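You operate a simulated robot arm through the tools that you are given. There is no shell and no other tool.

The job below is to be done with a simulated robot arm. You get a single attempt, and the scene is never put back.

Task
Put the two plugs from the cabinet top in their wells, lock the drawers and latch the door.
Fine: the wells whose marks match their bands in the white cabinet's open drawer; shut it, then turn the key to locked. Set down upright: steel plug with blue bands, steel plug with green bands.
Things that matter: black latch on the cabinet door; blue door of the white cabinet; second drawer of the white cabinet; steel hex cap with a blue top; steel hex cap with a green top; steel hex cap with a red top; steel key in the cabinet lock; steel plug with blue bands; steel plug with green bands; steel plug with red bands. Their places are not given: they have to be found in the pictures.

Only the result counts: the job must be done as asked and must still hold three seconds after the hand-in. Knocking over, shifting, dropping, spilling or breaking anything else fails it.

Robot
A 6-joint arm with a fingered hand, fixed in place. Base frame: the origin is on the floor under the middle of its stand, x ahead of it, y to its left, z up. Readings come in mm, degrees, newtons and seconds.
With the tool pointing down near the work surface it reaches from about 460 to 940 mm from the base axis. Its first joint turns from -166.0 to 166.0 degrees. Payload 5 kg.
The TCP is the grasp point between the finger pads, 43 mm short of the fingertips. In the tool frame z runs along the fingers and y along their closing line. The gripper opens to 144 mm; its body begins 50 mm behind the TCP. The gripper is a hand of 5 fingers: y runs from the thumb to the fingers, the wrist lies at [-21, -133, -233] in the tool frame, and closing takes about 1.5 s.
Orientation is that of the tool frame in the base frame, as a unit quaternion [x, y, z, w]. With the fingers straight down and the wrist toward the robot, the tool's x, y and z point along [0, 1, 0], [1, 0, 0] and [0, 0, -1] of the base frame.

Tools
- The arm moves only by the tool move_arm. Its argument "series" is a list of rows, each a list of 3 entries, a list of its own where there are three numbers: the shift along the base's x, y, z in mm, then the turn, a rotation vector about the base's x, y, z in degrees, then the opening, from 0 (shut) to 1 (fully open). In form: [[[dx, dy, dz], [rx, ry, rz], hand], ...]. A call has 1 to 20 rows; each row is the pose to reach, as a shift and turn from the pose commanded when the call began. Rows are played at 5 a second. More than 50 mm and 8.6 degrees between two rows, or a gripper value outside its range, and nothing of the call is played. A pose out of reach is approached as far as the arm can. The call stops where the force on the tool passes 60 N (or 10 N more than at its start, if that is more) or the arm is blocked; 0.2 s more then pass. The fingers move at their own pace (about 72 mm/s each) and stop on an object; they squeeze with about 26 N. The grip force told is the motor's: it shows also when the fingers shut on nothing. Time passes only in rows, and 0.2 s behind the last, so rows that repeat a pose let the fingers close. It gives the time, the measured TCP pose, the force on the tool (base axes), the opening and the grip force at its end, in the units of the frame above (readings bear some noise), with the torque about the TCP (base axes, N m) and any sound that the robot's microphone picked up.
- Cameras (640 x 400 px; columns grow to the right, rows downward): "scene" is fixed at [401.9, -501.7, 1231]; the picture's right is [1.00, 0.04, 0.00], its down [0.01, -0.26, -0.96] and it looks along [-0.04, 0.96, -0.27] (base axes); focal length 319 px, centre (320, 200). "wrist" rides on the gripper at [86, -109, -168] in the tool frame; the picture's right is [-0.80, 0.28, -0.53], its down [-0.54, -0.73, 0.42] and it looks along [-0.27, 0.63, 0.73] (tool axes); focal length 275 px, centre (320, 200).
- camera(camera): a new picture of that camera. The clock stands still meanwhile.
- lift_body(by): slides the trunk up (or, below 0, down) by that many mm; the arm rides with it, the base frame stays. It gives what a move gives, with no picture.
- preshape(shape): the hand has 5 fingers and takes this shape, open, in about a second: jaw (thumb against the fingers, like two jaws); tri (thumb and two fingers); tip (a fingertip pinch); poke (one finger out to press); point (the index stretched); flat (the hand flat); cup (the hand cupped); fist (a fist). The gripper value then closes the fingers along that shape, each until it touches; the sizes above hold for jaw. It gives what a move gives, with no picture.
- probe_pixels(camera, pixels): for up to 12 pixels [column, row] of the newest picture of that camera ("zoom" is the newest enlarged one), the place [x, y, z] in the base frame of the surface seen there, good to about 2 mm. The clock stands still meanwhile.
- enlarge(camera, box): a new picture of the part [left, top, right, bottom] of that camera's present view, enlarged. The clock stands still meanwhile.
- job_done(): hands the job in; it is judged then, once.

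Unless the task says otherwise, let go and move clear before handing in.

The tools are called after "Request:" by a JSON object that holds its "op" and its "data". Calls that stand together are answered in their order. move_arm: Moves the arm, as the interface text tells. Its arguments: {"type":"object","properties":{"series":{"type":"array","items":{"type":"array"}}},"required":["series"]} The other tools are called the same way: lift_body (by) moves the trunk up or down; preshape (shape) gives the hand a shape; camera (camera) takes a picture; probe_pixels (camera, pixels) gives the place of the surface under pixels of a picture; enlarge (camera, box) takes an enlarged picture of a part of a camera's view; job_done () hands the job in.

At the start:

```text
time: 0.0
tcp_pos: [92.9, 445.6, 1235.0]
tool_rot: [0.707, 0.708, 0.0, 0.0]
ft_force: [0.5, -0.3, 0.0]
torque: [0.04, 0.04, 0.02]
finger_gap: 143.8
grasp_force: 0.0
shape: jaw
trunk travel left (down, up): [-525.0, 65.0]
```

scene: 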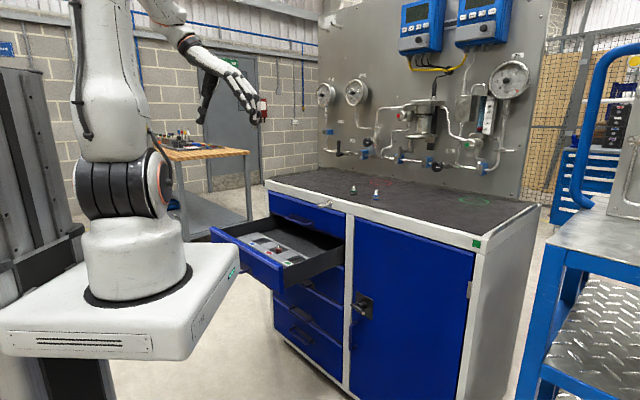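
wrist: 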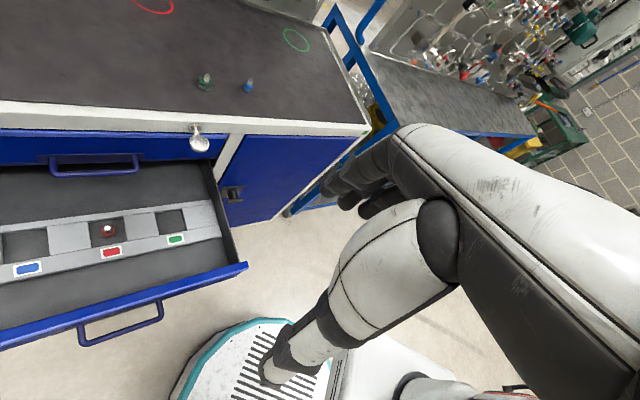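

The wrist picture shows the two plugs on the cabinet top near (204,82) and (249,86), and the open drawer with three wells, marked blue (27,268), red (111,251) and green (176,239). I'll enlarge the views to find everything.

Request:
{"op": "enlarge", "data": {"camera": "wrist", "box": [0, 60, 280, 300]}}

Request:
{"op": "enlarge", "data": {"camera": "scene", "box": [200, 160, 420, 340]}}

Request:
{"op": "probe_pixels", "data": {"camera": "wrist", "pixels": [[204, 76], [204, 88], [249, 82], [249, 92], [27, 240], [108, 230], [170, 220], [200, 145], [27, 268], [111, 251], [176, 239], [230, 192]]}}

Request:
{"op": "probe_pixels", "data": {"camera": "scene", "pixels": [[376, 191], [376, 198], [353, 189], [353, 194], [364, 306], [324, 205], [300, 218], [243, 258], [280, 250], [350, 220], [473, 244], [345, 240]]}}

```text
1.67 times, centred on (140, 180) of wrist
```

zoom: 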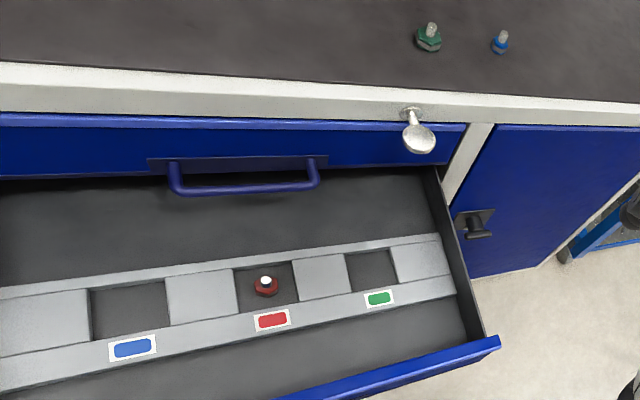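

```text
2.22 times, centred on (310, 250) of scene
```

zoom: 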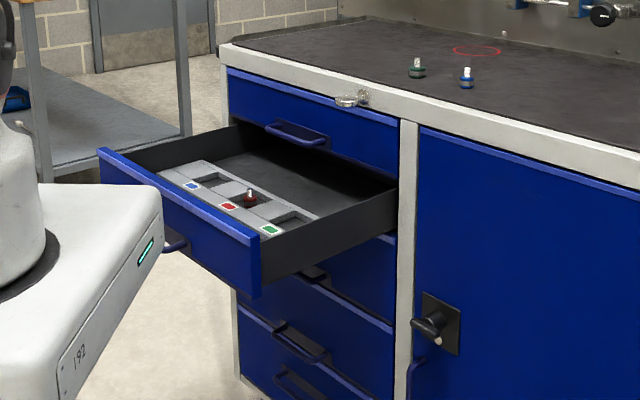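

```text
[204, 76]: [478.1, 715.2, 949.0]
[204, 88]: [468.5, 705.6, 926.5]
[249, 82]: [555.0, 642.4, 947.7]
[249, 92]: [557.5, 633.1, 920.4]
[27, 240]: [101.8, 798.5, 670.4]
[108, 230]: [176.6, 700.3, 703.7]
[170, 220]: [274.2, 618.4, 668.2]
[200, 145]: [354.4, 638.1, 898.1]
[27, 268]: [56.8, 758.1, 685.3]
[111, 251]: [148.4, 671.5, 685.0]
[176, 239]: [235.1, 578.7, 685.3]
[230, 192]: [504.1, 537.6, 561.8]
```

```text
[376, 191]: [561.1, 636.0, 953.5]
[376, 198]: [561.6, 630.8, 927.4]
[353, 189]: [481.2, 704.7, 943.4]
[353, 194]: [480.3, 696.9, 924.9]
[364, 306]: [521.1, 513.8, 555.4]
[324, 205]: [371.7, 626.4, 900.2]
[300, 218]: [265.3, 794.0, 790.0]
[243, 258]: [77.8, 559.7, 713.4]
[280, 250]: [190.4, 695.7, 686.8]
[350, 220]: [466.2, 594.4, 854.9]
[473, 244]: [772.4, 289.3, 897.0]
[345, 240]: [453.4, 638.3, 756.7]
```

The plugs sit at about (561,633) for blue and (479,702) for green, on the top at z≈920, and the cabinet is turned about 45°. I'll zoom in closer on the plugs, key, latch and wells.

Request:
{"op": "enlarge", "data": {"camera": "wrist", "box": [185, 60, 275, 116]}}

Request:
{"op": "enlarge", "data": {"camera": "scene", "box": [335, 175, 395, 213]}}

Request:
{"op": "enlarge", "data": {"camera": "scene", "box": [305, 190, 345, 215]}}

Request:
{"op": "enlarge", "data": {"camera": "scene", "box": [340, 285, 390, 330]}}

Request:
{"op": "enlarge", "data": {"camera": "wrist", "box": [0, 190, 220, 290]}}

Request:
{"op": "enlarge", "data": {"camera": "wrist", "box": [170, 110, 260, 210]}}

```text
7.11 times, centred on (230, 88) of wrist
```

zoom: 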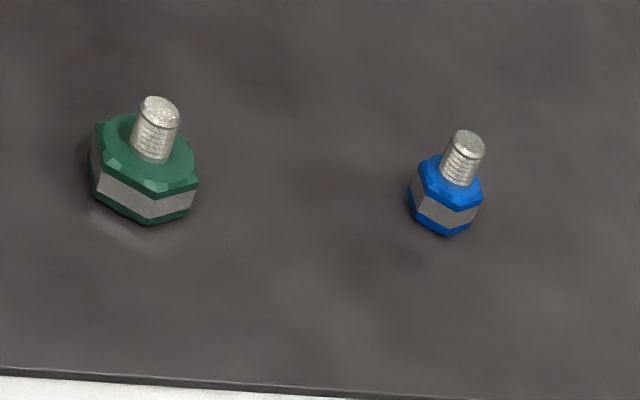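

```text
10.53 times, centred on (365, 194) of scene
```

zoom: 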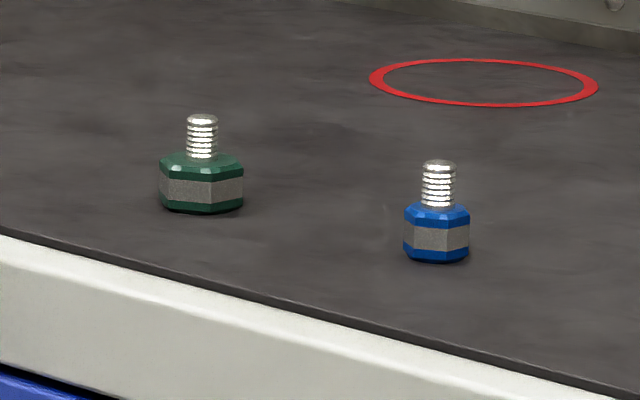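

```text
16.00 times, centred on (325, 202) of scene
```

zoom: 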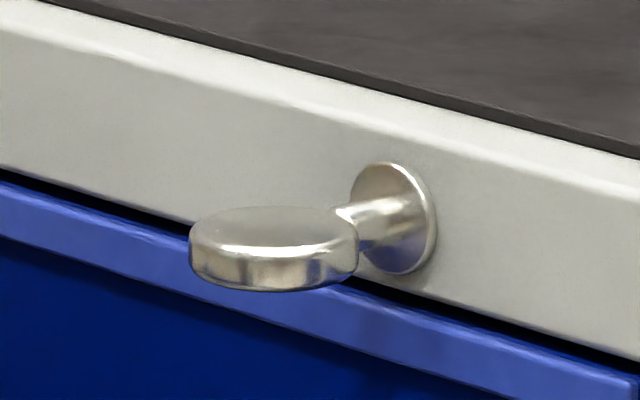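

```text
8.89 times, centred on (365, 308) of scene
```

zoom: 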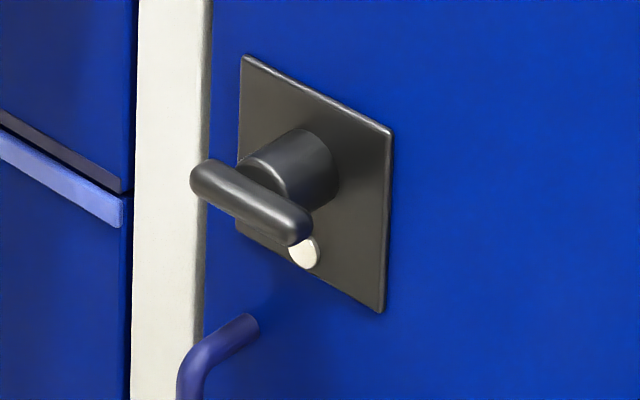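

```text
2.91 times, centred on (110, 240) of wrist
```

zoom: 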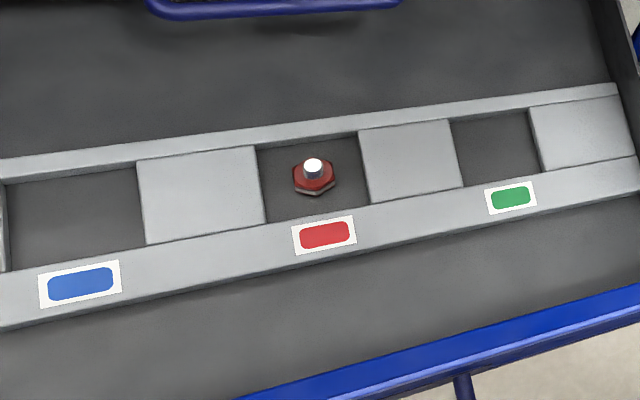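

```text
4.00 times, centred on (215, 160) of wrist
```

zoom: 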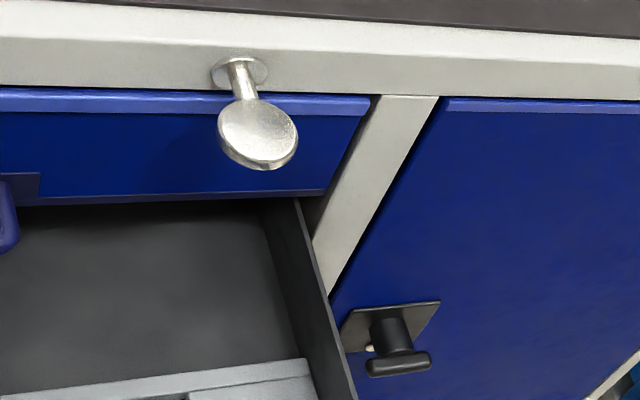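

The plugs are hex bodies with threaded studs up; the key bow lies flat (horizontal) and the latch T-bar is horizontal with a pale dot below it. I'll measure the wells first.

Request:
{"op": "enlarge", "data": {"camera": "wrist", "box": [0, 190, 220, 290]}}

Request:
{"op": "probe_pixels", "data": {"camera": "zoom", "pixels": [[139, 165], [146, 240], [10, 185], [10, 265], [265, 220], [258, 150], [362, 130], [370, 200], [455, 122], [465, 182], [530, 112], [542, 168]]}}

Request:
{"op": "probe_pixels", "data": {"camera": "zoom", "pixels": [[75, 210], [80, 250], [290, 200], [500, 150], [490, 135], [313, 163], [325, 190], [300, 170], [400, 160], [200, 190], [590, 130], [300, 60]]}}

Request:
{"op": "probe_pixels", "data": {"camera": "zoom", "pixels": [[400, 350], [500, 320], [620, 292], [630, 310], [615, 30], [630, 130], [460, 380], [250, 10], [400, 5], [590, 5], [3, 240], [300, 300]]}}

```text
2.91 times, centred on (110, 240) of wrist
```

zoom: 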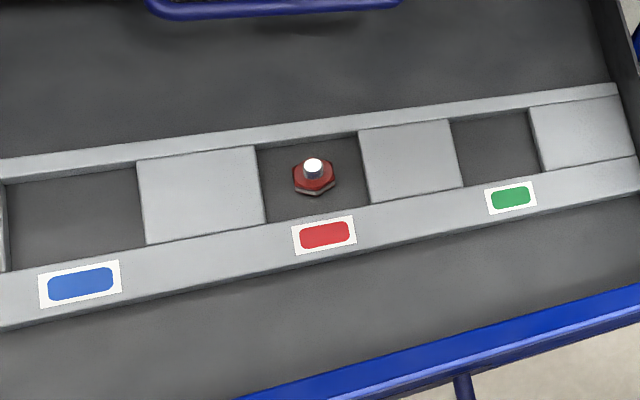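

```text
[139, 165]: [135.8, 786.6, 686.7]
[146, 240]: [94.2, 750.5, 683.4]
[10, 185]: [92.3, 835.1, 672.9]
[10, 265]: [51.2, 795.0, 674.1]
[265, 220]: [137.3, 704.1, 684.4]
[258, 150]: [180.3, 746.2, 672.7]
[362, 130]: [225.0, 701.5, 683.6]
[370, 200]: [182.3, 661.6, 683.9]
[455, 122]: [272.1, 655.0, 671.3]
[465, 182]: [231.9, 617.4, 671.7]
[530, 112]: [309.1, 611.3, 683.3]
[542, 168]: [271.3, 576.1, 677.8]
```

```text
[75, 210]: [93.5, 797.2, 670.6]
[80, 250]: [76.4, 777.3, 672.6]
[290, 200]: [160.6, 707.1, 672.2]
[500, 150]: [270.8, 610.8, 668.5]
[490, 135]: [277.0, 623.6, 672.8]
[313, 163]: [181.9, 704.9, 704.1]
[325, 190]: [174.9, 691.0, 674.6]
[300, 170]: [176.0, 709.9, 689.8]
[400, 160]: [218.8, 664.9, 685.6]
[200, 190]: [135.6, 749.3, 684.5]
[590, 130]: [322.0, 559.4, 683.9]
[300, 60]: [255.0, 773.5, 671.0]
```

```text
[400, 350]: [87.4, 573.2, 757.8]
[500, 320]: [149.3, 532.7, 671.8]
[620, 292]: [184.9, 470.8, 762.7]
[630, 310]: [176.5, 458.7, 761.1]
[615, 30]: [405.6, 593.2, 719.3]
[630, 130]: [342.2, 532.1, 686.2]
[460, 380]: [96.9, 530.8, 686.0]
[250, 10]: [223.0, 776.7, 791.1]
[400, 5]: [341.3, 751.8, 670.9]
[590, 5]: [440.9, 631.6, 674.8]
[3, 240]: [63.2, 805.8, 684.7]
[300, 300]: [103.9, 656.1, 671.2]
```

The wells are about 60 mm square with floor at z≈671 (tray top 684), centred on n≈627 in the cabinet's 45° frame. Now I'll check whether the door is flush, and the sizes of latch, key and plugs.

Request:
{"op": "enlarge", "data": {"camera": "scene", "box": [330, 200, 490, 400]}}

Request:
{"op": "probe_pixels", "data": {"camera": "scene", "pixels": [[362, 230], [400, 250], [460, 270], [462, 340], [440, 370], [380, 340], [349, 300], [349, 340], [348, 260], [320, 330], [470, 320], [310, 300]]}}

Request:
{"op": "enlarge", "data": {"camera": "scene", "box": [340, 285, 390, 330]}}

Request:
{"op": "probe_pixels", "data": {"camera": "zoom", "pixels": [[210, 175], [250, 205], [295, 225], [302, 255], [315, 165], [260, 80], [370, 150], [370, 290], [250, 220], [170, 100], [450, 150], [190, 380]]}}

Request:
{"op": "enlarge", "data": {"camera": "scene", "box": [305, 190, 345, 215]}}

Request:
{"op": "probe_pixels", "data": {"camera": "zoom", "pixels": [[200, 245], [270, 225], [345, 235], [270, 270], [210, 270], [340, 270], [390, 220], [410, 180], [400, 255], [500, 240], [500, 330], [560, 140]]}}

```text
2.00 times, centred on (410, 300) of scene
```

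zoom: 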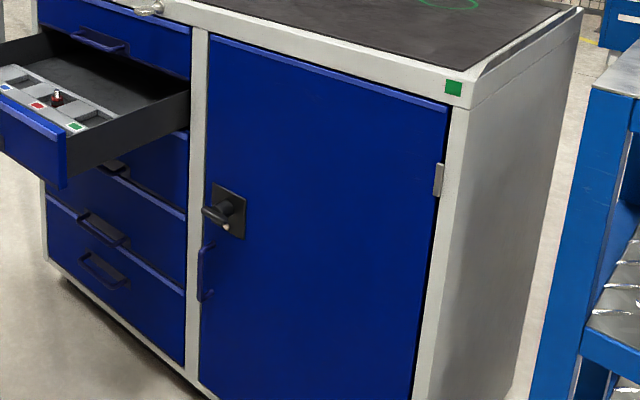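

```text
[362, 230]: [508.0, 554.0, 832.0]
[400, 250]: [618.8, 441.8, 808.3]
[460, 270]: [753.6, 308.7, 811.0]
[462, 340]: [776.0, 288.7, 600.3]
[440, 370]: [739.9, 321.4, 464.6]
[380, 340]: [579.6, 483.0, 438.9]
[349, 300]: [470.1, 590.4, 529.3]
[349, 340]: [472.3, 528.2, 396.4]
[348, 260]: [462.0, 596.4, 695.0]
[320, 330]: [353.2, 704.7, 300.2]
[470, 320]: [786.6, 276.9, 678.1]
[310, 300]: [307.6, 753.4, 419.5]
```

```text
8.89 times, centred on (365, 308) of scene
```

zoom: 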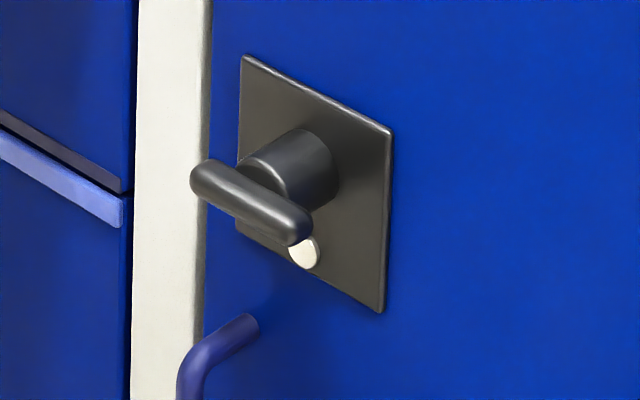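

```text
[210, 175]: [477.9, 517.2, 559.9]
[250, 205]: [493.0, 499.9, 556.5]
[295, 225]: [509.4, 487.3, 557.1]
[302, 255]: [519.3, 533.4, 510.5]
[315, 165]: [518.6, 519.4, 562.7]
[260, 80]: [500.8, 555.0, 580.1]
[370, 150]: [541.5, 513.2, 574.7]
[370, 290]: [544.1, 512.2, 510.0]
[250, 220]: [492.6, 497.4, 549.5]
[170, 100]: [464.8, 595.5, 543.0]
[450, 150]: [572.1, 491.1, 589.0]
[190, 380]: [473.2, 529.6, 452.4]
```

```text
16.00 times, centred on (325, 202) of scene
```

zoom: 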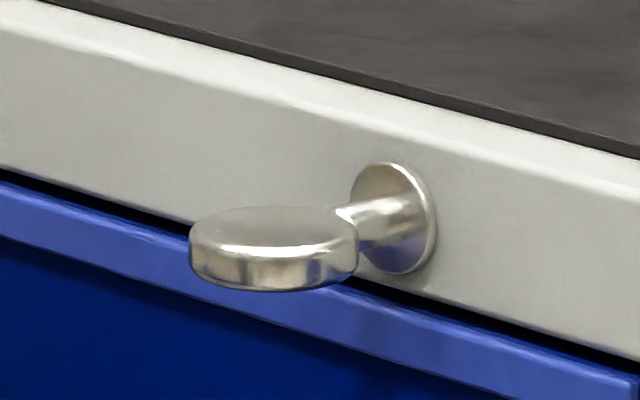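

```text
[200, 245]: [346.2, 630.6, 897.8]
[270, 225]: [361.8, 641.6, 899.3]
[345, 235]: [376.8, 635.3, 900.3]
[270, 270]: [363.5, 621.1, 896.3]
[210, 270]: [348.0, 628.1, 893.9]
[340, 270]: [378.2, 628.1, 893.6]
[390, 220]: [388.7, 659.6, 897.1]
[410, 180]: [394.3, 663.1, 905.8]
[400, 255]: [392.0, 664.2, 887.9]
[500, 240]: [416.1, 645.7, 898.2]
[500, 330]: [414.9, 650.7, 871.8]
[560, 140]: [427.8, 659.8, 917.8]
```

The door is flush (n≈750.5) with the latch hub near u≈-9, z≈555 and its dot straight below; the key bow is centred near (364,633,896). I'll pin down plug centres and the top's height with zoomed probes.

Request:
{"op": "enlarge", "data": {"camera": "scene", "box": [335, 175, 395, 213]}}

Request:
{"op": "probe_pixels", "data": {"camera": "zoom", "pixels": [[440, 164], [440, 190], [440, 215], [408, 235], [465, 235], [437, 258], [202, 118], [202, 140], [202, 165], [163, 185], [240, 185], [202, 207]]}}

Request:
{"op": "probe_pixels", "data": {"camera": "zoom", "pixels": [[440, 280], [200, 230], [320, 150], [100, 150], [427, 235], [447, 235], [190, 190], [215, 190], [480, 80], [375, 78], [597, 85], [485, 105]]}}

Request:
{"op": "enlarge", "data": {"camera": "wrist", "box": [185, 60, 275, 116]}}

Request:
{"op": "probe_pixels", "data": {"camera": "zoom", "pixels": [[160, 103], [150, 140], [145, 180], [92, 160], [195, 190], [150, 215], [467, 138], [460, 165], [450, 190], [412, 200], [478, 205], [445, 225]]}}

```text
10.53 times, centred on (365, 194) of scene
```

zoom: 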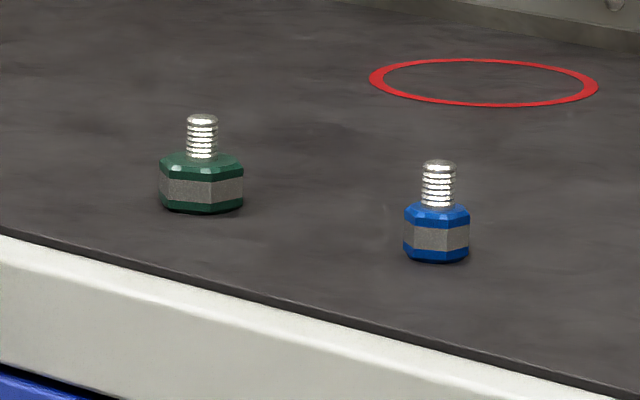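

```text
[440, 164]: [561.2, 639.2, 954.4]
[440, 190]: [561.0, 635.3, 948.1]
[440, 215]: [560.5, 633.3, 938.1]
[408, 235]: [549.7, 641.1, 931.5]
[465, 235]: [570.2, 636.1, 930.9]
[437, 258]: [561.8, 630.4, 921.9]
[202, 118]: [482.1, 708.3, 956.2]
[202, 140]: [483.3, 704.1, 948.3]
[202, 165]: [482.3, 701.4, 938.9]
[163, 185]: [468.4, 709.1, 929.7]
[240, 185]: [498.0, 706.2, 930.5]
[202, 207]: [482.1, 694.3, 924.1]
```

```text
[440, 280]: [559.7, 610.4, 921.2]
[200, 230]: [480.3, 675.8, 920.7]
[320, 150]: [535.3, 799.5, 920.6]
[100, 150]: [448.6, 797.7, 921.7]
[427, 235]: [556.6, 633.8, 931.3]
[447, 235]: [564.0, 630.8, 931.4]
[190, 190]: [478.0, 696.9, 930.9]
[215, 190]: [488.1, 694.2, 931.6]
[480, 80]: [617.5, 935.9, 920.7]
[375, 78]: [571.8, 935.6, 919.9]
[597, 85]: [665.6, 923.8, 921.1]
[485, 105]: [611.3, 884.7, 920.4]
```

```text
7.11 times, centred on (230, 88) of wrist
```

zoom: 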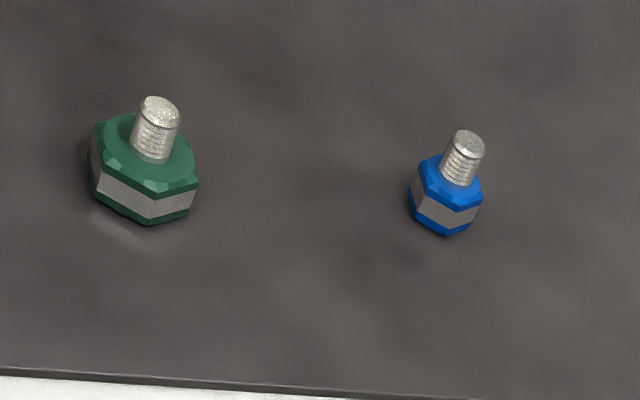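

```text
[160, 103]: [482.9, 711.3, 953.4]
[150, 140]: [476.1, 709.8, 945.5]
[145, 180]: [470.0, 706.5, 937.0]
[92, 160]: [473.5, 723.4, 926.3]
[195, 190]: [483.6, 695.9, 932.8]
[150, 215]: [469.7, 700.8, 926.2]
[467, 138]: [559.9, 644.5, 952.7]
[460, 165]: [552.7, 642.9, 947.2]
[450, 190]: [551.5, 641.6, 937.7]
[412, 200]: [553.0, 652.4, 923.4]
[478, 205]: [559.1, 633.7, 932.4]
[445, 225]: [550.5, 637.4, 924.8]
```

Blue plug centre ≈ (561,642), green ≈ (483,709), table z≈920.7, tops ≈955, hex tops ≈939. I'll move the hand above the blue plug, turned 45° so the wrist stays on the robot's side.

Request:
{"op": "move_arm", "data": {"series": [[[39, 16, -5], [0, 0, 3.75], 1], [[78, 33, -10], [0, 0, 7.5], 1], [[117, 49, -15], [0, 0, 11.25], 1], [[156, 65, -20], [0, 0, 15], 1], [[195, 82, -25], [0, 0, 18.75], 1], [[234, 98, -30], [0, 0, 22.5], 1], [[273, 114, -40], [0, 0, 26.25], 1], [[312, 131, -50], [0, 0, 30], 1], [[351, 147, -60], [0, 0, 33.75], 1], [[390, 163, -75], [0, 0, 37.5], 1], [[429, 180, -90], [0, 0, 41.25], 1], [[468.1, 196.4, -105], [0, 0, 45], 1], [[468.1, 196.4, -135], [0, 0, 45], 1], [[468.1, 196.4, -135], [0, 0, 45], 1]]}}

Request:
{"op": "camera", "data": {"camera": "wrist"}}

Request:
{"op": "camera", "data": {"camera": "scene"}}

```text
time: 3.0
tcp_pos: [560.1, 641.2, 1101.7]
tool_rot: [0.383, 0.924, 0.0, 0.001]
ft_force: [-0.6, -0.2, 0.4]
torque: [-0.03, -0.04, 0.0]
finger_gap: 143.9
grasp_force: 0.1
shape: jaw
trunk travel left (down, up): [-525.0, 65.0]
```

```text
taken
```

wrist: 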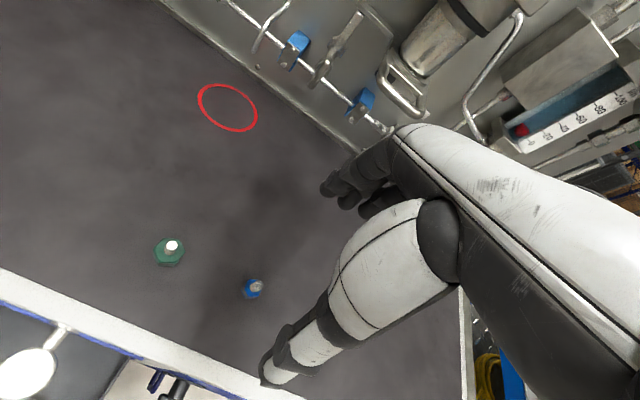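

```text
taken
```

scene: 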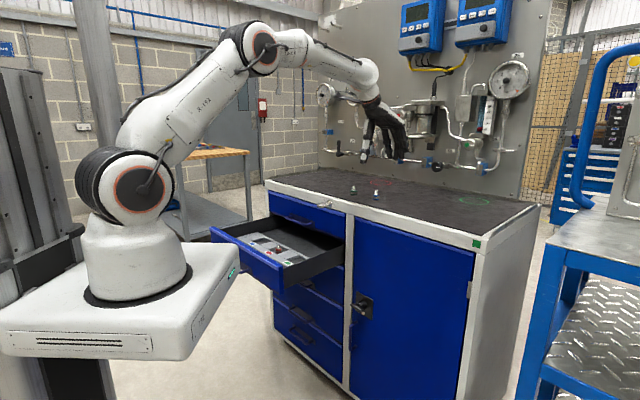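

The hand is above the blue plug (252,289 in the wrist view), with the thumb at (300,350) and fingers at (345,185). I'll try the "tip" shape and see where the fingertips come.

Request:
{"op": "preshape", "data": {"shape": "tip"}}

Request:
{"op": "camera", "data": {"camera": "wrist"}}

Request:
{"op": "enlarge", "data": {"camera": "scene", "box": [330, 90, 430, 200]}}

```text
time: 3.9
tcp_pos: [560.3, 641.3, 1100.6]
tool_rot: [0.383, 0.924, 0.001, -0.001]
ft_force: [-0.1, 0.3, 1.1]
torque: [-0.03, -0.01, 0.03]
finger_gap: 143.8
grasp_force: 0.1
shape: tip
trunk travel left (down, up): [-525.0, 65.0]
```

```text
taken
```

wrist: 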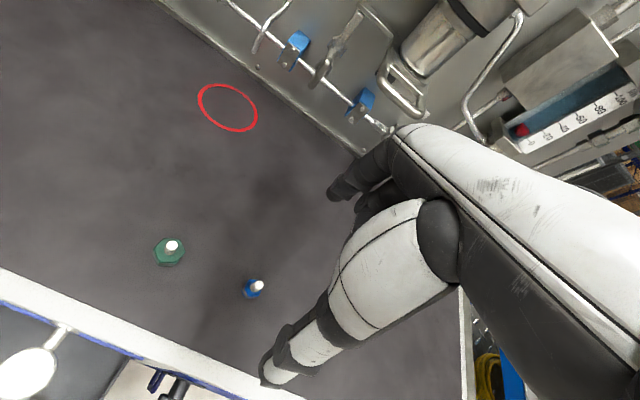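

```text
3.64 times, centred on (380, 145) of scene
```

zoom: 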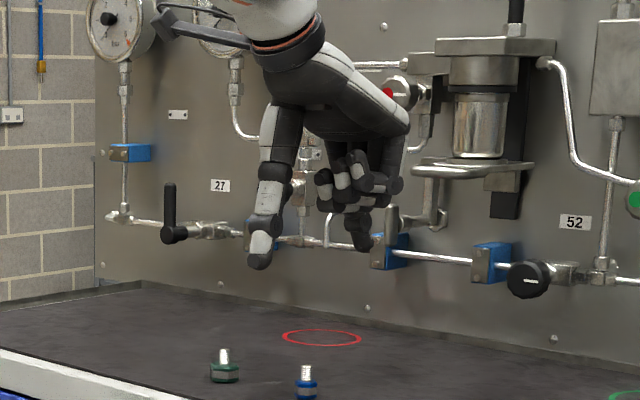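

In "tip" shape the index stays out and the other three fingers curl. I'll close it in the air to see where the tips meet relative to the TCP.

Request:
{"op": "move_arm", "data": {"series": [[[0, 0, 0], [0, 0, 0], 0.1], [[0, 0, 0], [0, 0, 0], 0.1], [[0, 0, 0], [0, 0, 0], 0.1], [[0, 0, 0], [0, 0, 0], 0.1], [[0, 0, 0], [0, 0, 0], 0.1], [[0, 0, 0], [0, 0, 0], 0.1], [[0, 0, 0], [0, 0, 0], 0.1], [[0, 0, 0], [0, 0, 0], 0.1]]}}

Request:
{"op": "camera", "data": {"camera": "wrist"}}

Request:
{"op": "enlarge", "data": {"camera": "wrist", "box": [240, 140, 440, 400]}}

Request:
{"op": "enlarge", "data": {"camera": "scene", "box": [350, 100, 420, 200]}}

```text
time: 5.7
tcp_pos: [560.3, 642.2, 1101.1]
tool_rot: [0.382, 0.924, 0.0, 0.0]
ft_force: [-0.5, -1.0, -0.2]
torque: [-0.02, 0.03, -0.02]
finger_gap: 14.8
grasp_force: 0.1
shape: tip
trunk travel left (down, up): [-525.0, 65.0]
```

```text
taken
```

wrist: 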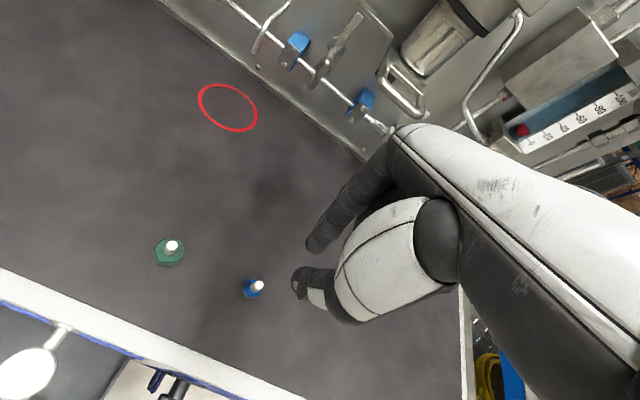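

```text
1.54 times, centred on (340, 270) of wrist
```

zoom: 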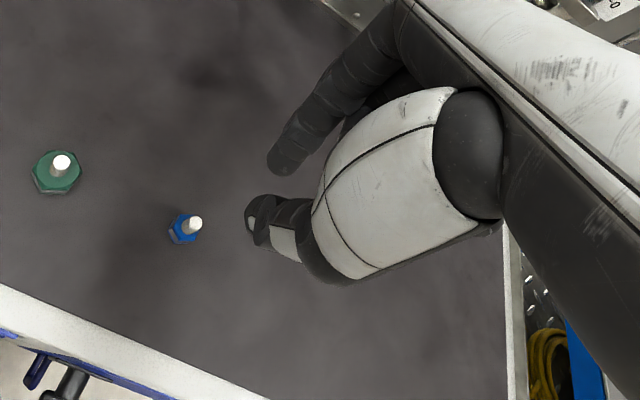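

```text
4.00 times, centred on (385, 150) of scene
```

zoom: 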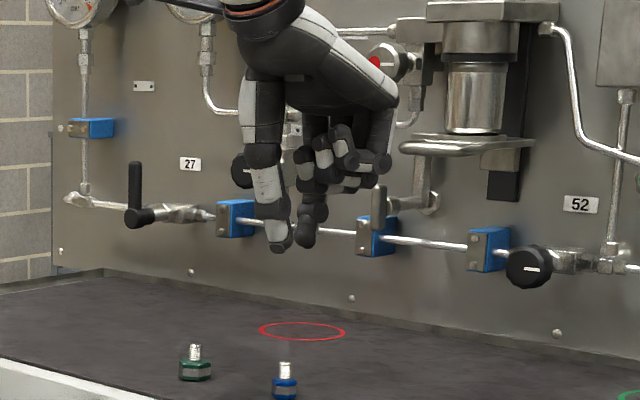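

The thumb tip is now near (298,285) and the index tip near (316,245) with a 15 mm gap. I'll probe both tips for their exact place.

Request:
{"op": "probe_pixels", "data": {"camera": "wrist", "pixels": [[316, 246], [312, 238], [325, 225], [298, 285], [303, 276], [296, 275], [315, 296], [309, 248], [345, 205], [300, 292]]}}

Request:
{"op": "enlarge", "data": {"camera": "scene", "box": [370, 130, 405, 170]}}

Request:
{"op": "probe_pixels", "data": {"camera": "scene", "pixels": [[389, 161], [389, 157], [395, 160], [396, 157], [386, 150], [396, 150], [404, 140]]}}

```text
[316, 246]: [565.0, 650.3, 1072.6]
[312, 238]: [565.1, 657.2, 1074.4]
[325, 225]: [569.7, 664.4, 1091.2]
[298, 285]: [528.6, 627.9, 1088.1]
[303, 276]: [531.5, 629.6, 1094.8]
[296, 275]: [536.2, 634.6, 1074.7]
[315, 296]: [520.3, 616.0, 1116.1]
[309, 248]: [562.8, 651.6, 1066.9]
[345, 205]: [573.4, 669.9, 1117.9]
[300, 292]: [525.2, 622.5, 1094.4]
```

```text
10.00 times, centred on (388, 150) of scene
```

zoom: 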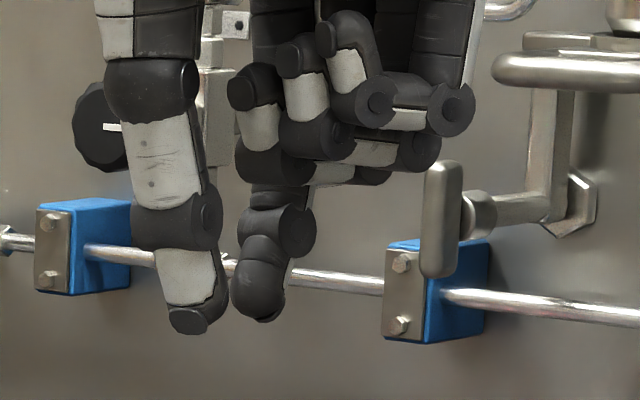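

```text
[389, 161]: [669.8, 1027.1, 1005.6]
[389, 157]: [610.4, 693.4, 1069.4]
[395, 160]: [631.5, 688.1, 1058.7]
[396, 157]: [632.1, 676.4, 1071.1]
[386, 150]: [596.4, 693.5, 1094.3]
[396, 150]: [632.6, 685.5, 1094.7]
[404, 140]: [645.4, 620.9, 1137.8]
```

The scene probes came from an older picture, so I'll retake the zoom and probe the tips in it directly.

Request:
{"op": "enlarge", "data": {"camera": "scene", "box": [360, 130, 400, 170]}}

Request:
{"op": "probe_pixels", "data": {"camera": "zoom", "pixels": [[285, 315], [285, 290], [365, 310], [355, 285], [380, 280], [345, 290], [310, 290], [260, 240], [370, 230], [305, 250]]}}

```text
10.00 times, centred on (380, 150) of scene
```

zoom: 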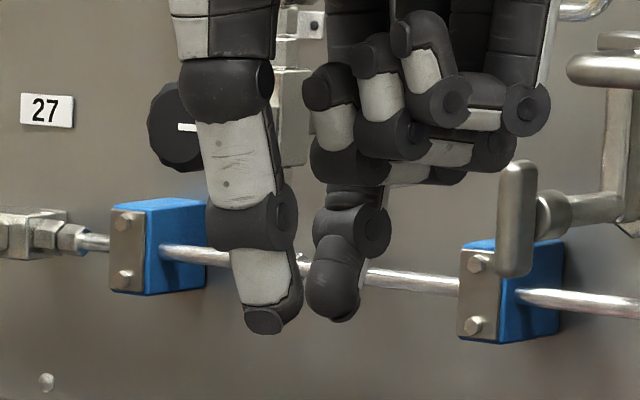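

```text
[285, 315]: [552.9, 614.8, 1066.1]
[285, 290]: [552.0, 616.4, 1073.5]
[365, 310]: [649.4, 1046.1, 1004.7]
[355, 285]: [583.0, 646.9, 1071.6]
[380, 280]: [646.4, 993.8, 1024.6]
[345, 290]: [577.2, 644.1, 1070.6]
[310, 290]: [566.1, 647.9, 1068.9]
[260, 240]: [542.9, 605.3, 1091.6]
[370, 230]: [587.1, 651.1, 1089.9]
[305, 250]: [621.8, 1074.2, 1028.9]
```

In "tip" shape the pads meet at the TCP's x,y with tips about 41 mm below it. I'll compare with the "tri" shape, closed to the same gap.

Request:
{"op": "preshape", "data": {"shape": "tri"}}

Request:
{"op": "move_arm", "data": {"series": [[[0, 0, 0], [0, 0, 0], 0.1], [[0, 0, 0], [0, 0, 0], 0.1], [[0, 0, 0], [0, 0, 0], 0.1], [[0, 0, 0], [0, 0, 0], 0.1], [[0, 0, 0], [0, 0, 0], 0.1], [[0, 0, 0], [0, 0, 0], 0.1], [[0, 0, 0], [0, 0, 0], 0.1], [[0, 0, 0], [0, 0, 0], 0.1]]}}

Request:
{"op": "enlarge", "data": {"camera": "wrist", "box": [240, 140, 440, 400]}}

Request:
{"op": "enlarge", "data": {"camera": "scene", "box": [360, 130, 400, 170]}}

Request:
{"op": "probe_pixels", "data": {"camera": "zoom", "pixels": [[285, 315], [285, 290], [365, 310], [355, 285], [380, 280], [345, 290], [310, 290], [260, 240], [370, 230], [305, 250]]}}

```text
time: 6.6
tcp_pos: [561.1, 640.9, 1100.0]
tool_rot: [0.383, 0.924, 0.0, 0.0]
ft_force: [-0.4, 0.3, 0.9]
torque: [-0.02, 0.03, 0.01]
finger_gap: 143.5
grasp_force: 0.1
shape: tri
trunk travel left (down, up): [-525.0, 65.0]
```

```text
time: 8.4
tcp_pos: [560.8, 641.1, 1101.1]
tool_rot: [0.382, 0.924, 0.0, 0.0]
ft_force: [0.1, -0.1, -0.7]
torque: [-0.01, 0.0, 0.01]
finger_gap: 14.6
grasp_force: 0.0
shape: tri
trunk travel left (down, up): [-525.0, 65.0]
```

```text
1.54 times, centred on (340, 270) of wrist
```

zoom: 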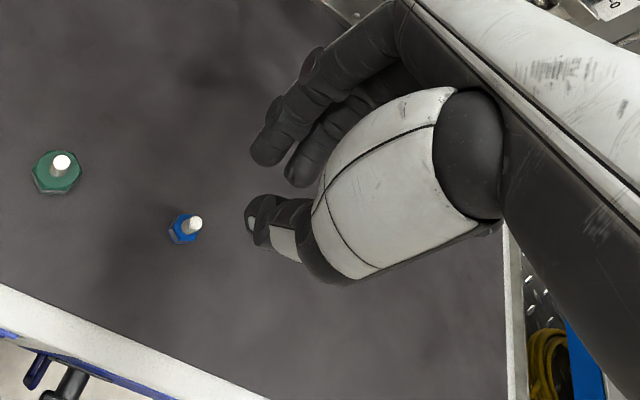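

```text
10.00 times, centred on (380, 150) of scene
```

zoom: 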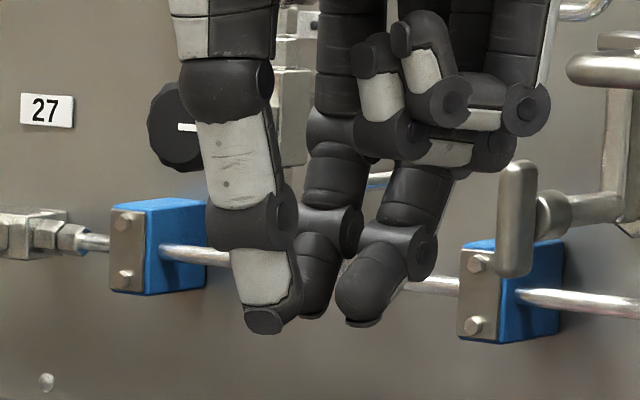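

```text
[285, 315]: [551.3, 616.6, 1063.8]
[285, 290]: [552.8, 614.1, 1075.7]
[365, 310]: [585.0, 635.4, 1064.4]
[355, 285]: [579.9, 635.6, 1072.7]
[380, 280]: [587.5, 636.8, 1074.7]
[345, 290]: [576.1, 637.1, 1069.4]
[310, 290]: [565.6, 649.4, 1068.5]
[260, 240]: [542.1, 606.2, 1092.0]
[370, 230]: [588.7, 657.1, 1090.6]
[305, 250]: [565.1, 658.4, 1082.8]
```

In "tri" shape the thumb sits centred against two fingers, which suits a round stud. I'll open to about 0.45, descend over the blue plug's stud to TCP z≈981 and check the alignment.

Request:
{"op": "move_arm", "data": {"series": [[[0, 0, 0], [0, 0, 0], 0.45], [[0, 0, 0], [0, 0, 0], 0.45], [[0, 0, 0], [0, 0, 0], 0.45], [[0, 0, 0], [0, 0, 0], 0.45], [[0, 0, -25], [0, 0, 0], 0.45], [[0, 0, -50], [0, 0, 0], 0.45], [[0, 0, -75], [0, 0, 0], 0.45], [[0, 0, -95], [0, 0, 0], 0.45], [[0, 0, -110], [0, 0, 0], 0.45], [[0, 0, -119], [0, 0, 0], 0.45], [[0, 0, -119], [0, 0, 0], 0.45]]}}

Request:
{"op": "camera", "data": {"camera": "wrist"}}

Request:
{"op": "enlarge", "data": {"camera": "scene", "box": [350, 165, 410, 205]}}

```text
time: 10.8
tcp_pos: [561.1, 643.2, 980.8]
tool_rot: [0.383, 0.924, 0.001, -0.001]
ft_force: [0.0, -0.3, -0.5]
torque: [-0.02, -0.02, -0.03]
finger_gap: 64.4
grasp_force: 0.2
shape: tri
trunk travel left (down, up): [-525.0, 65.0]
```

```text
taken
```

wrist: 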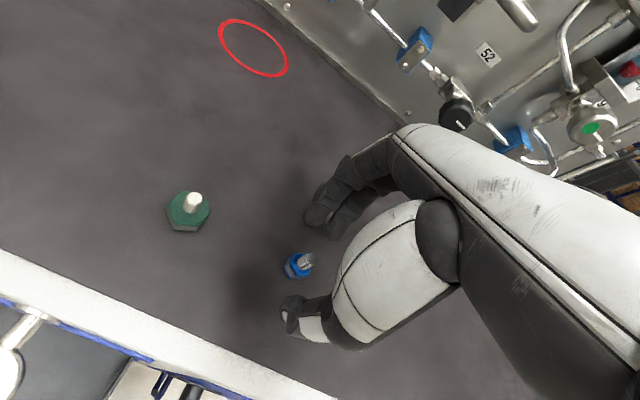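

```text
10.00 times, centred on (380, 185) of scene
```

zoom: 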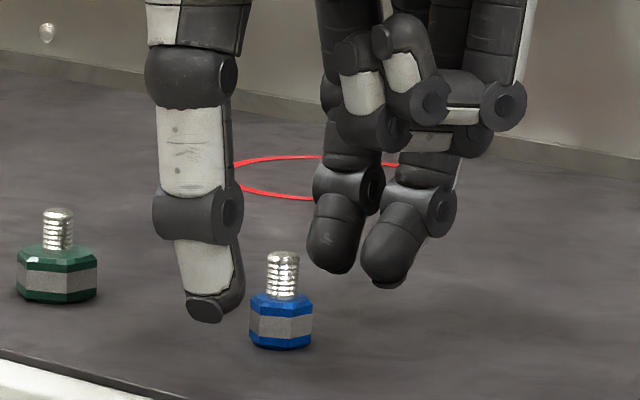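

The hand straddles the blue plug's stud (283,270 in the zoom) with thumb on one side and two fingers on the other. I'll probe the tips and stud to check heights and centring.

Request:
{"op": "probe_pixels", "data": {"camera": "zoom", "pixels": [[283, 257], [283, 290], [283, 303], [205, 318], [205, 300], [235, 290], [335, 268], [330, 250], [390, 282], [370, 270], [308, 250], [363, 250]]}}

Request:
{"op": "enlarge", "data": {"camera": "wrist", "box": [260, 160, 380, 360]}}

Request:
{"op": "probe_pixels", "data": {"camera": "wrist", "pixels": [[307, 260], [300, 272], [290, 310], [297, 303], [316, 216], [335, 230], [292, 318], [285, 305]]}}

```text
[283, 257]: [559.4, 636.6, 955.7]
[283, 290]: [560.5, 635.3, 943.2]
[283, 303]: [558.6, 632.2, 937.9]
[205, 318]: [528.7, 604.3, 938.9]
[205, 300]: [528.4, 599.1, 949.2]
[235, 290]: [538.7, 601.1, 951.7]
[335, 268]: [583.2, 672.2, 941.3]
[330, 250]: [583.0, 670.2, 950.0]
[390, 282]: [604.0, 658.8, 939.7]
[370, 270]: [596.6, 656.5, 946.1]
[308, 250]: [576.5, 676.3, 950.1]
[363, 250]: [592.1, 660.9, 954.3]
```

```text
2.00 times, centred on (320, 260) of wrist
```

zoom: 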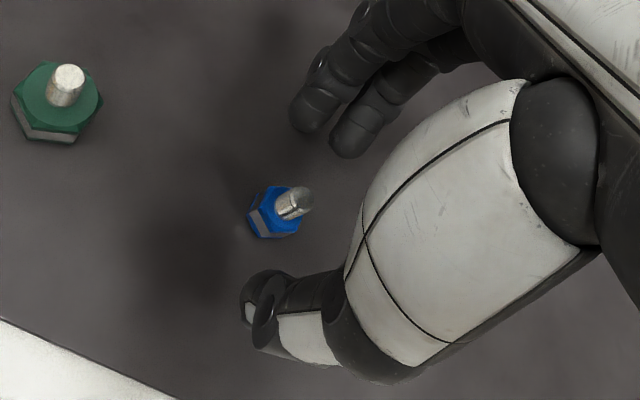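

```text
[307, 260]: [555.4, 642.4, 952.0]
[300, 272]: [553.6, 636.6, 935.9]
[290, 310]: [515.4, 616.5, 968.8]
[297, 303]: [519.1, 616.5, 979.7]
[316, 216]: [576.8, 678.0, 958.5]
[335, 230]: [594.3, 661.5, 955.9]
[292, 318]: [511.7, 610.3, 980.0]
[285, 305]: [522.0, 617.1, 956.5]
```

Everything is centred (stud and finger axes agree to ~1 mm, tips ~939 just above the hex top). I'll close on the stud.

Request:
{"op": "move_arm", "data": {"series": [[[0, 0, 0], [0, 0, 0], 0.2], [[0, 0, 0], [0, 0, 0], 0.1], [[0, 0, 0], [0, 0, 0], 0.05], [[0, 0, 0], [0, 0, 0], 0], [[0, 0, 0], [0, 0, 0], 0], [[0, 0, 0], [0, 0, 0], 0], [[0, 0, 0], [0, 0, 0], 0]]}}

Request:
{"op": "enlarge", "data": {"camera": "scene", "box": [350, 165, 410, 205]}}

Request:
{"op": "enlarge", "data": {"camera": "wrist", "box": [260, 160, 380, 360]}}

```text
time: 12.4
tcp_pos: [561.3, 642.5, 981.7]
tool_rot: [0.383, 0.924, 0.0, -0.001]
ft_force: [-0.1, -1.0, 1.3]
torque: [-0.02, -0.02, 0.02]
finger_gap: 0.1
grasp_force: 26.1
shape: tri
trunk travel left (down, up): [-525.0, 65.0]
```

```text
10.00 times, centred on (380, 185) of scene
```

zoom: 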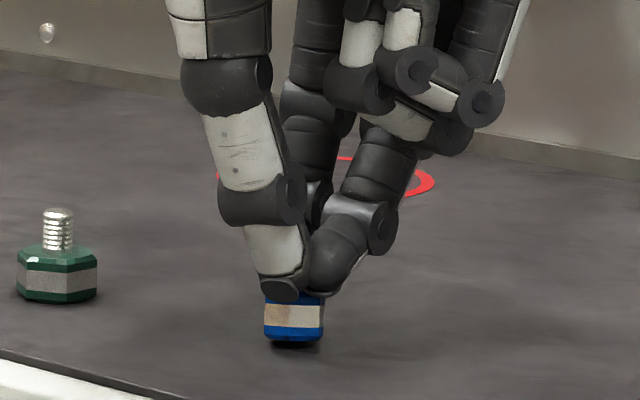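

```text
2.00 times, centred on (320, 260) of wrist
```

zoom: 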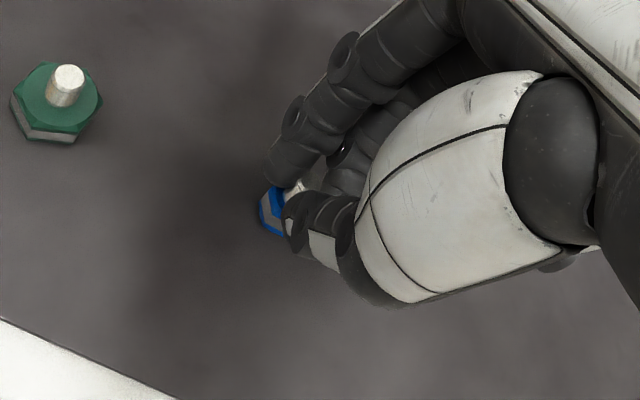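

The fingers closed around the stud (grip 26 N) and the plug shifted only slightly. I'll lift a little and look whether it comes along upright.

Request:
{"op": "move_arm", "data": {"series": [[[0, 0, 10], [0, 0, 0], 0], [[0, 0, 20], [0, 0, 0], 0], [[0, 0, 40], [0, 0, 0], 0], [[0, 0, 60], [0, 0, 0], 0], [[0, 0, 60], [0, 0, 0], 0]]}}

Request:
{"op": "enlarge", "data": {"camera": "scene", "box": [350, 150, 410, 190]}}

Request:
{"op": "camera", "data": {"camera": "wrist"}}

```text
time: 13.6
tcp_pos: [560.8, 641.7, 1041.6]
tool_rot: [0.383, 0.924, 0.0, 0.0]
ft_force: [0.2, 0.1, 0.0]
torque: [-0.01, 0.03, 0.02]
finger_gap: 0.2
grasp_force: 26.5
shape: tri
trunk travel left (down, up): [-525.0, 65.0]
```

```text
10.00 times, centred on (380, 170) of scene
```

zoom: 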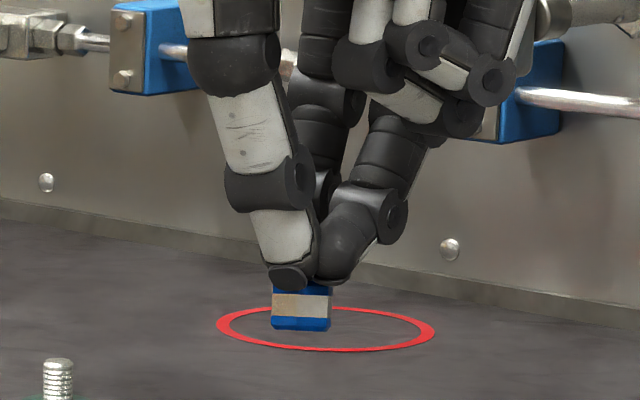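

```text
taken
```

wrist: 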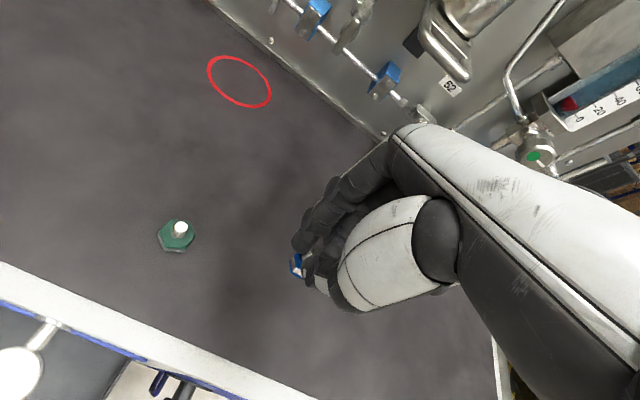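

The plug is held upright and lifted (bottom ≈61 mm under the TCP). Before going to the blue well I'll measure the upper drawer's handle and plug offset for clearance.

Request:
{"op": "probe_pixels", "data": {"camera": "zoom", "pixels": [[300, 325], [300, 305], [275, 305], [328, 308], [300, 290], [285, 328], [318, 328]]}}

Request:
{"op": "enlarge", "data": {"camera": "scene", "box": [260, 185, 340, 235]}}

Request:
{"op": "probe_pixels", "data": {"camera": "zoom", "pixels": [[260, 210], [258, 245], [300, 262], [350, 275], [375, 275], [378, 240], [300, 230], [150, 215], [420, 250], [100, 250], [440, 310], [300, 300]]}}

```text
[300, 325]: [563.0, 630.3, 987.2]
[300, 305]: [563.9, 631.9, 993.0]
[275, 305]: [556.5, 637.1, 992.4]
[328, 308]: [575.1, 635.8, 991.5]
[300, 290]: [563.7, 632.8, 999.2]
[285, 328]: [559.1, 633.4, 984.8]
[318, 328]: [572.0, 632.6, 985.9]
```

```text
8.00 times, centred on (300, 210) of scene
```

zoom: 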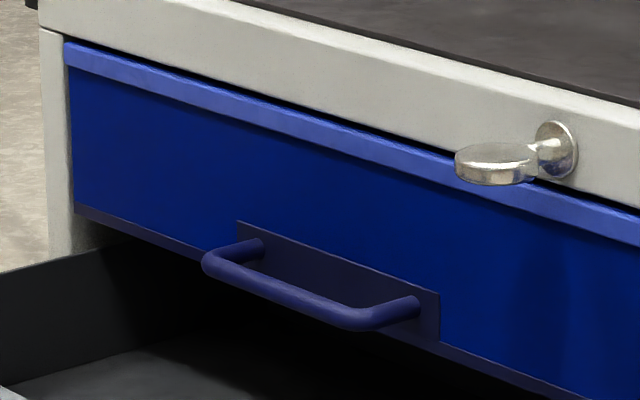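

```text
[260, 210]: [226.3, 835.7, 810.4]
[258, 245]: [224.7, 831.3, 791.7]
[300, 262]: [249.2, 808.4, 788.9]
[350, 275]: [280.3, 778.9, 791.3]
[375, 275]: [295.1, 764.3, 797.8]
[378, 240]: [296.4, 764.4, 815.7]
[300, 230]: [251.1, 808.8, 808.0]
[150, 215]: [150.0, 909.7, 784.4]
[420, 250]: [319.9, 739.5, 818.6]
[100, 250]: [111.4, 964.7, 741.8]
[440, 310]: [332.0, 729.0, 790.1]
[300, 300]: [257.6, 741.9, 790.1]
```

The upper drawer handle bar stands out to n≈707 at z≈790; I'll probe its ends.

Request:
{"op": "probe_pixels", "data": {"camera": "zoom", "pixels": [[210, 262], [225, 270], [250, 280], [330, 312], [355, 320], [380, 318], [410, 305], [245, 248], [500, 165], [480, 178], [520, 160], [555, 150]]}}

```text
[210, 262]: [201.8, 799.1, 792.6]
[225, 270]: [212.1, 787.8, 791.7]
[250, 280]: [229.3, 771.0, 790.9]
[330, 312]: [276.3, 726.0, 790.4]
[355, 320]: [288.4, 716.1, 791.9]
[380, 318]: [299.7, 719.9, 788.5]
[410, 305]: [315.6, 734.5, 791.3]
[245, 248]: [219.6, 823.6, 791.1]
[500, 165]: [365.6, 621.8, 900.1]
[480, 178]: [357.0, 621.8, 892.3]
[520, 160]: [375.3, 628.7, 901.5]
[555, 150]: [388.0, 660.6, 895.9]
```

Handle spans u −425…−298, so the hand at the blue well (u≈−497) clears it. I'll carry the blue plug over and stop high above the blue well.

Request:
{"op": "move_arm", "data": {"series": [[[-20, 6, 20], [0, 0, 0], 0], [[-60, 19, 20], [0, 0, 0], 0], [[-105, 33, 20], [0, 0, 0], 0], [[-150, 47, 20], [0, 0, 0], 0], [[-195, 61, 20], [0, 0, 0], 0], [[-240, 75, 20], [0, 0, 0], 0], [[-285, 89, 20], [0, 0, 0], 0], [[-330, 103, 20], [0, 0, 0], 0], [[-375, 117, 20], [0, 0, 0], 0], [[-420, 131, 20], [0, 0, 0], 0], [[-455, 142, 20], [0, 0, 0], 0], [[-474.7, 148.5, 20], [0, 0, 0], 0], [[-474.7, 148.5, 20], [0, 0, 0], 0]]}}

Request:
{"op": "camera", "data": {"camera": "wrist"}}

Request:
{"op": "camera", "data": {"camera": "scene"}}

```text
time: 16.4
tcp_pos: [85.9, 790.7, 1059.8]
tool_rot: [0.382, 0.924, 0.0, 0.0]
ft_force: [-0.4, -0.6, -0.3]
torque: [0.03, -0.02, 0.0]
finger_gap: 0.1
grasp_force: 26.0
shape: tri
trunk travel left (down, up): [-525.0, 65.0]
```

```text
taken
```

wrist: 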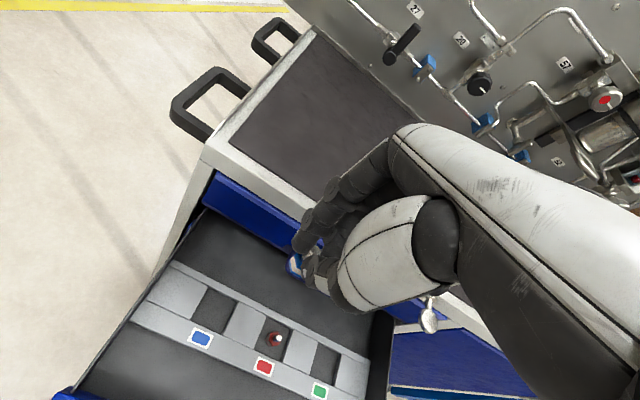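

```text
taken
```

scene: 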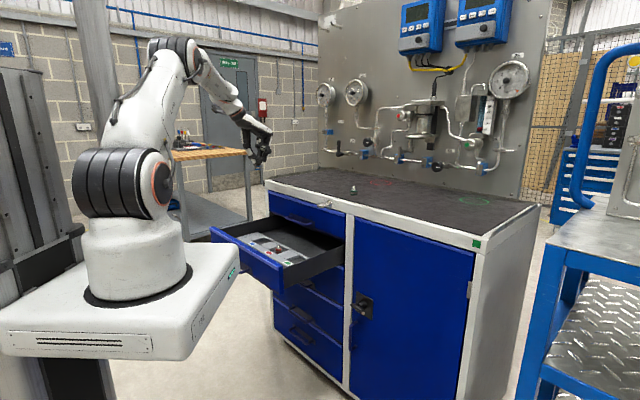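

The hand is above the blue well side (blue mark at (200,338) in the wrist view), the plug still held. I'll descend to about 35 mm above final height and look.

Request:
{"op": "move_arm", "data": {"series": [[[0, 0, -40], [0, 0, 0], 0], [[0, 0, -80], [0, 0, 0], 0], [[0, 0, -120], [0, 0, 0], 0], [[0, 0, -160], [0, 0, 0], 0], [[0, 0, -200], [0, 0, 0], 0], [[0, 0, -235], [0, 0, 0], 0], [[0, 0, -265], [0, 0, 0], 0], [[0, 0, -285], [0, 0, 0], 0], [[0, 0, -285], [0, 0, 0], 0]]}}

Request:
{"op": "camera", "data": {"camera": "wrist"}}

Request:
{"op": "enlarge", "data": {"camera": "scene", "box": [200, 180, 340, 290]}}

```text
time: 18.4
tcp_pos: [86.5, 789.2, 774.9]
tool_rot: [0.383, 0.924, 0.001, 0.0]
ft_force: [1.0, -0.3, -1.3]
torque: [-0.02, 0.01, -0.03]
finger_gap: 0.0
grasp_force: 25.8
shape: tri
trunk travel left (down, up): [-525.0, 65.0]
```

```text
taken
```

wrist: 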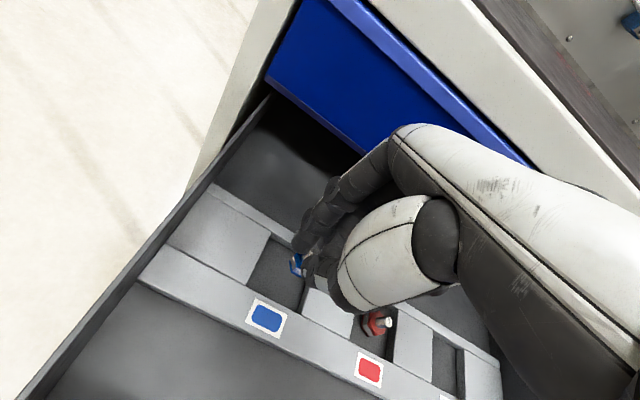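

```text
3.64 times, centred on (270, 235) of scene
```

zoom: 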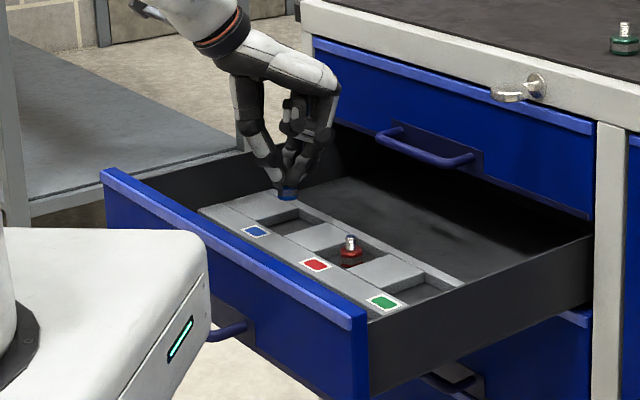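

The plug hangs above the blue well, clear of the handle. I'll lower gently to just over the well floor, finishing with small steps.

Request:
{"op": "move_arm", "data": {"series": [[[0, 0, -15], [0, 0, 0], 0], [[0, 0, -28], [0, 0, 0], 0], [[0, 0, -36], [0, 0, 0], 0], [[0, 0, -40], [0, 0, 0], 0], [[0, 0, -40], [0, 0, 0], 0]]}}

Request:
{"op": "enlarge", "data": {"camera": "wrist", "box": [220, 180, 400, 360]}}

Request:
{"op": "enlarge", "data": {"camera": "scene", "box": [240, 210, 300, 260]}}

```text
time: 19.6
tcp_pos: [86.9, 789.9, 734.7]
tool_rot: [0.382, 0.924, -0.001, 0.0]
ft_force: [0.9, -0.5, -0.3]
torque: [0.0, 0.01, 0.01]
finger_gap: 0.0
grasp_force: 25.7
shape: tri
trunk travel left (down, up): [-525.0, 65.0]
```

```text
2.22 times, centred on (310, 270) of wrist
```

zoom: 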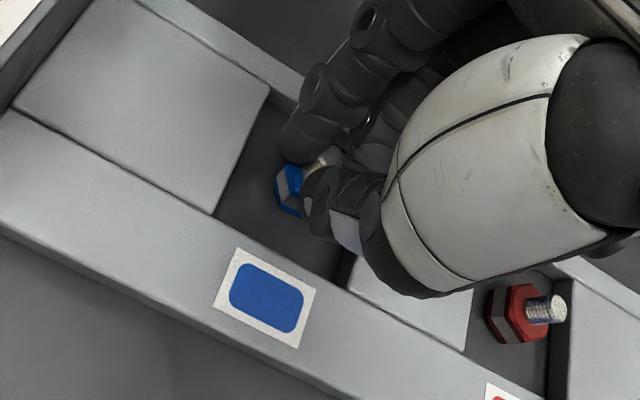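

```text
8.00 times, centred on (270, 235) of scene
```

zoom: 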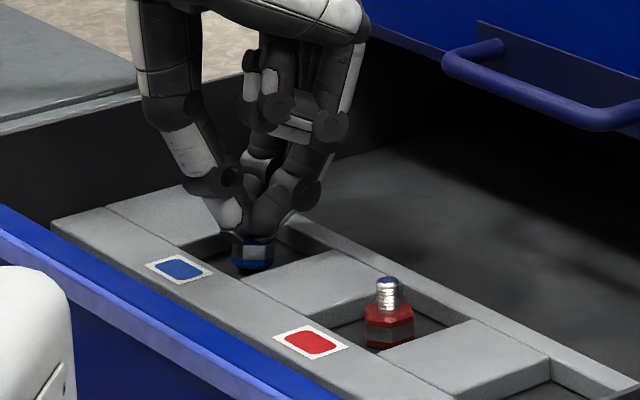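

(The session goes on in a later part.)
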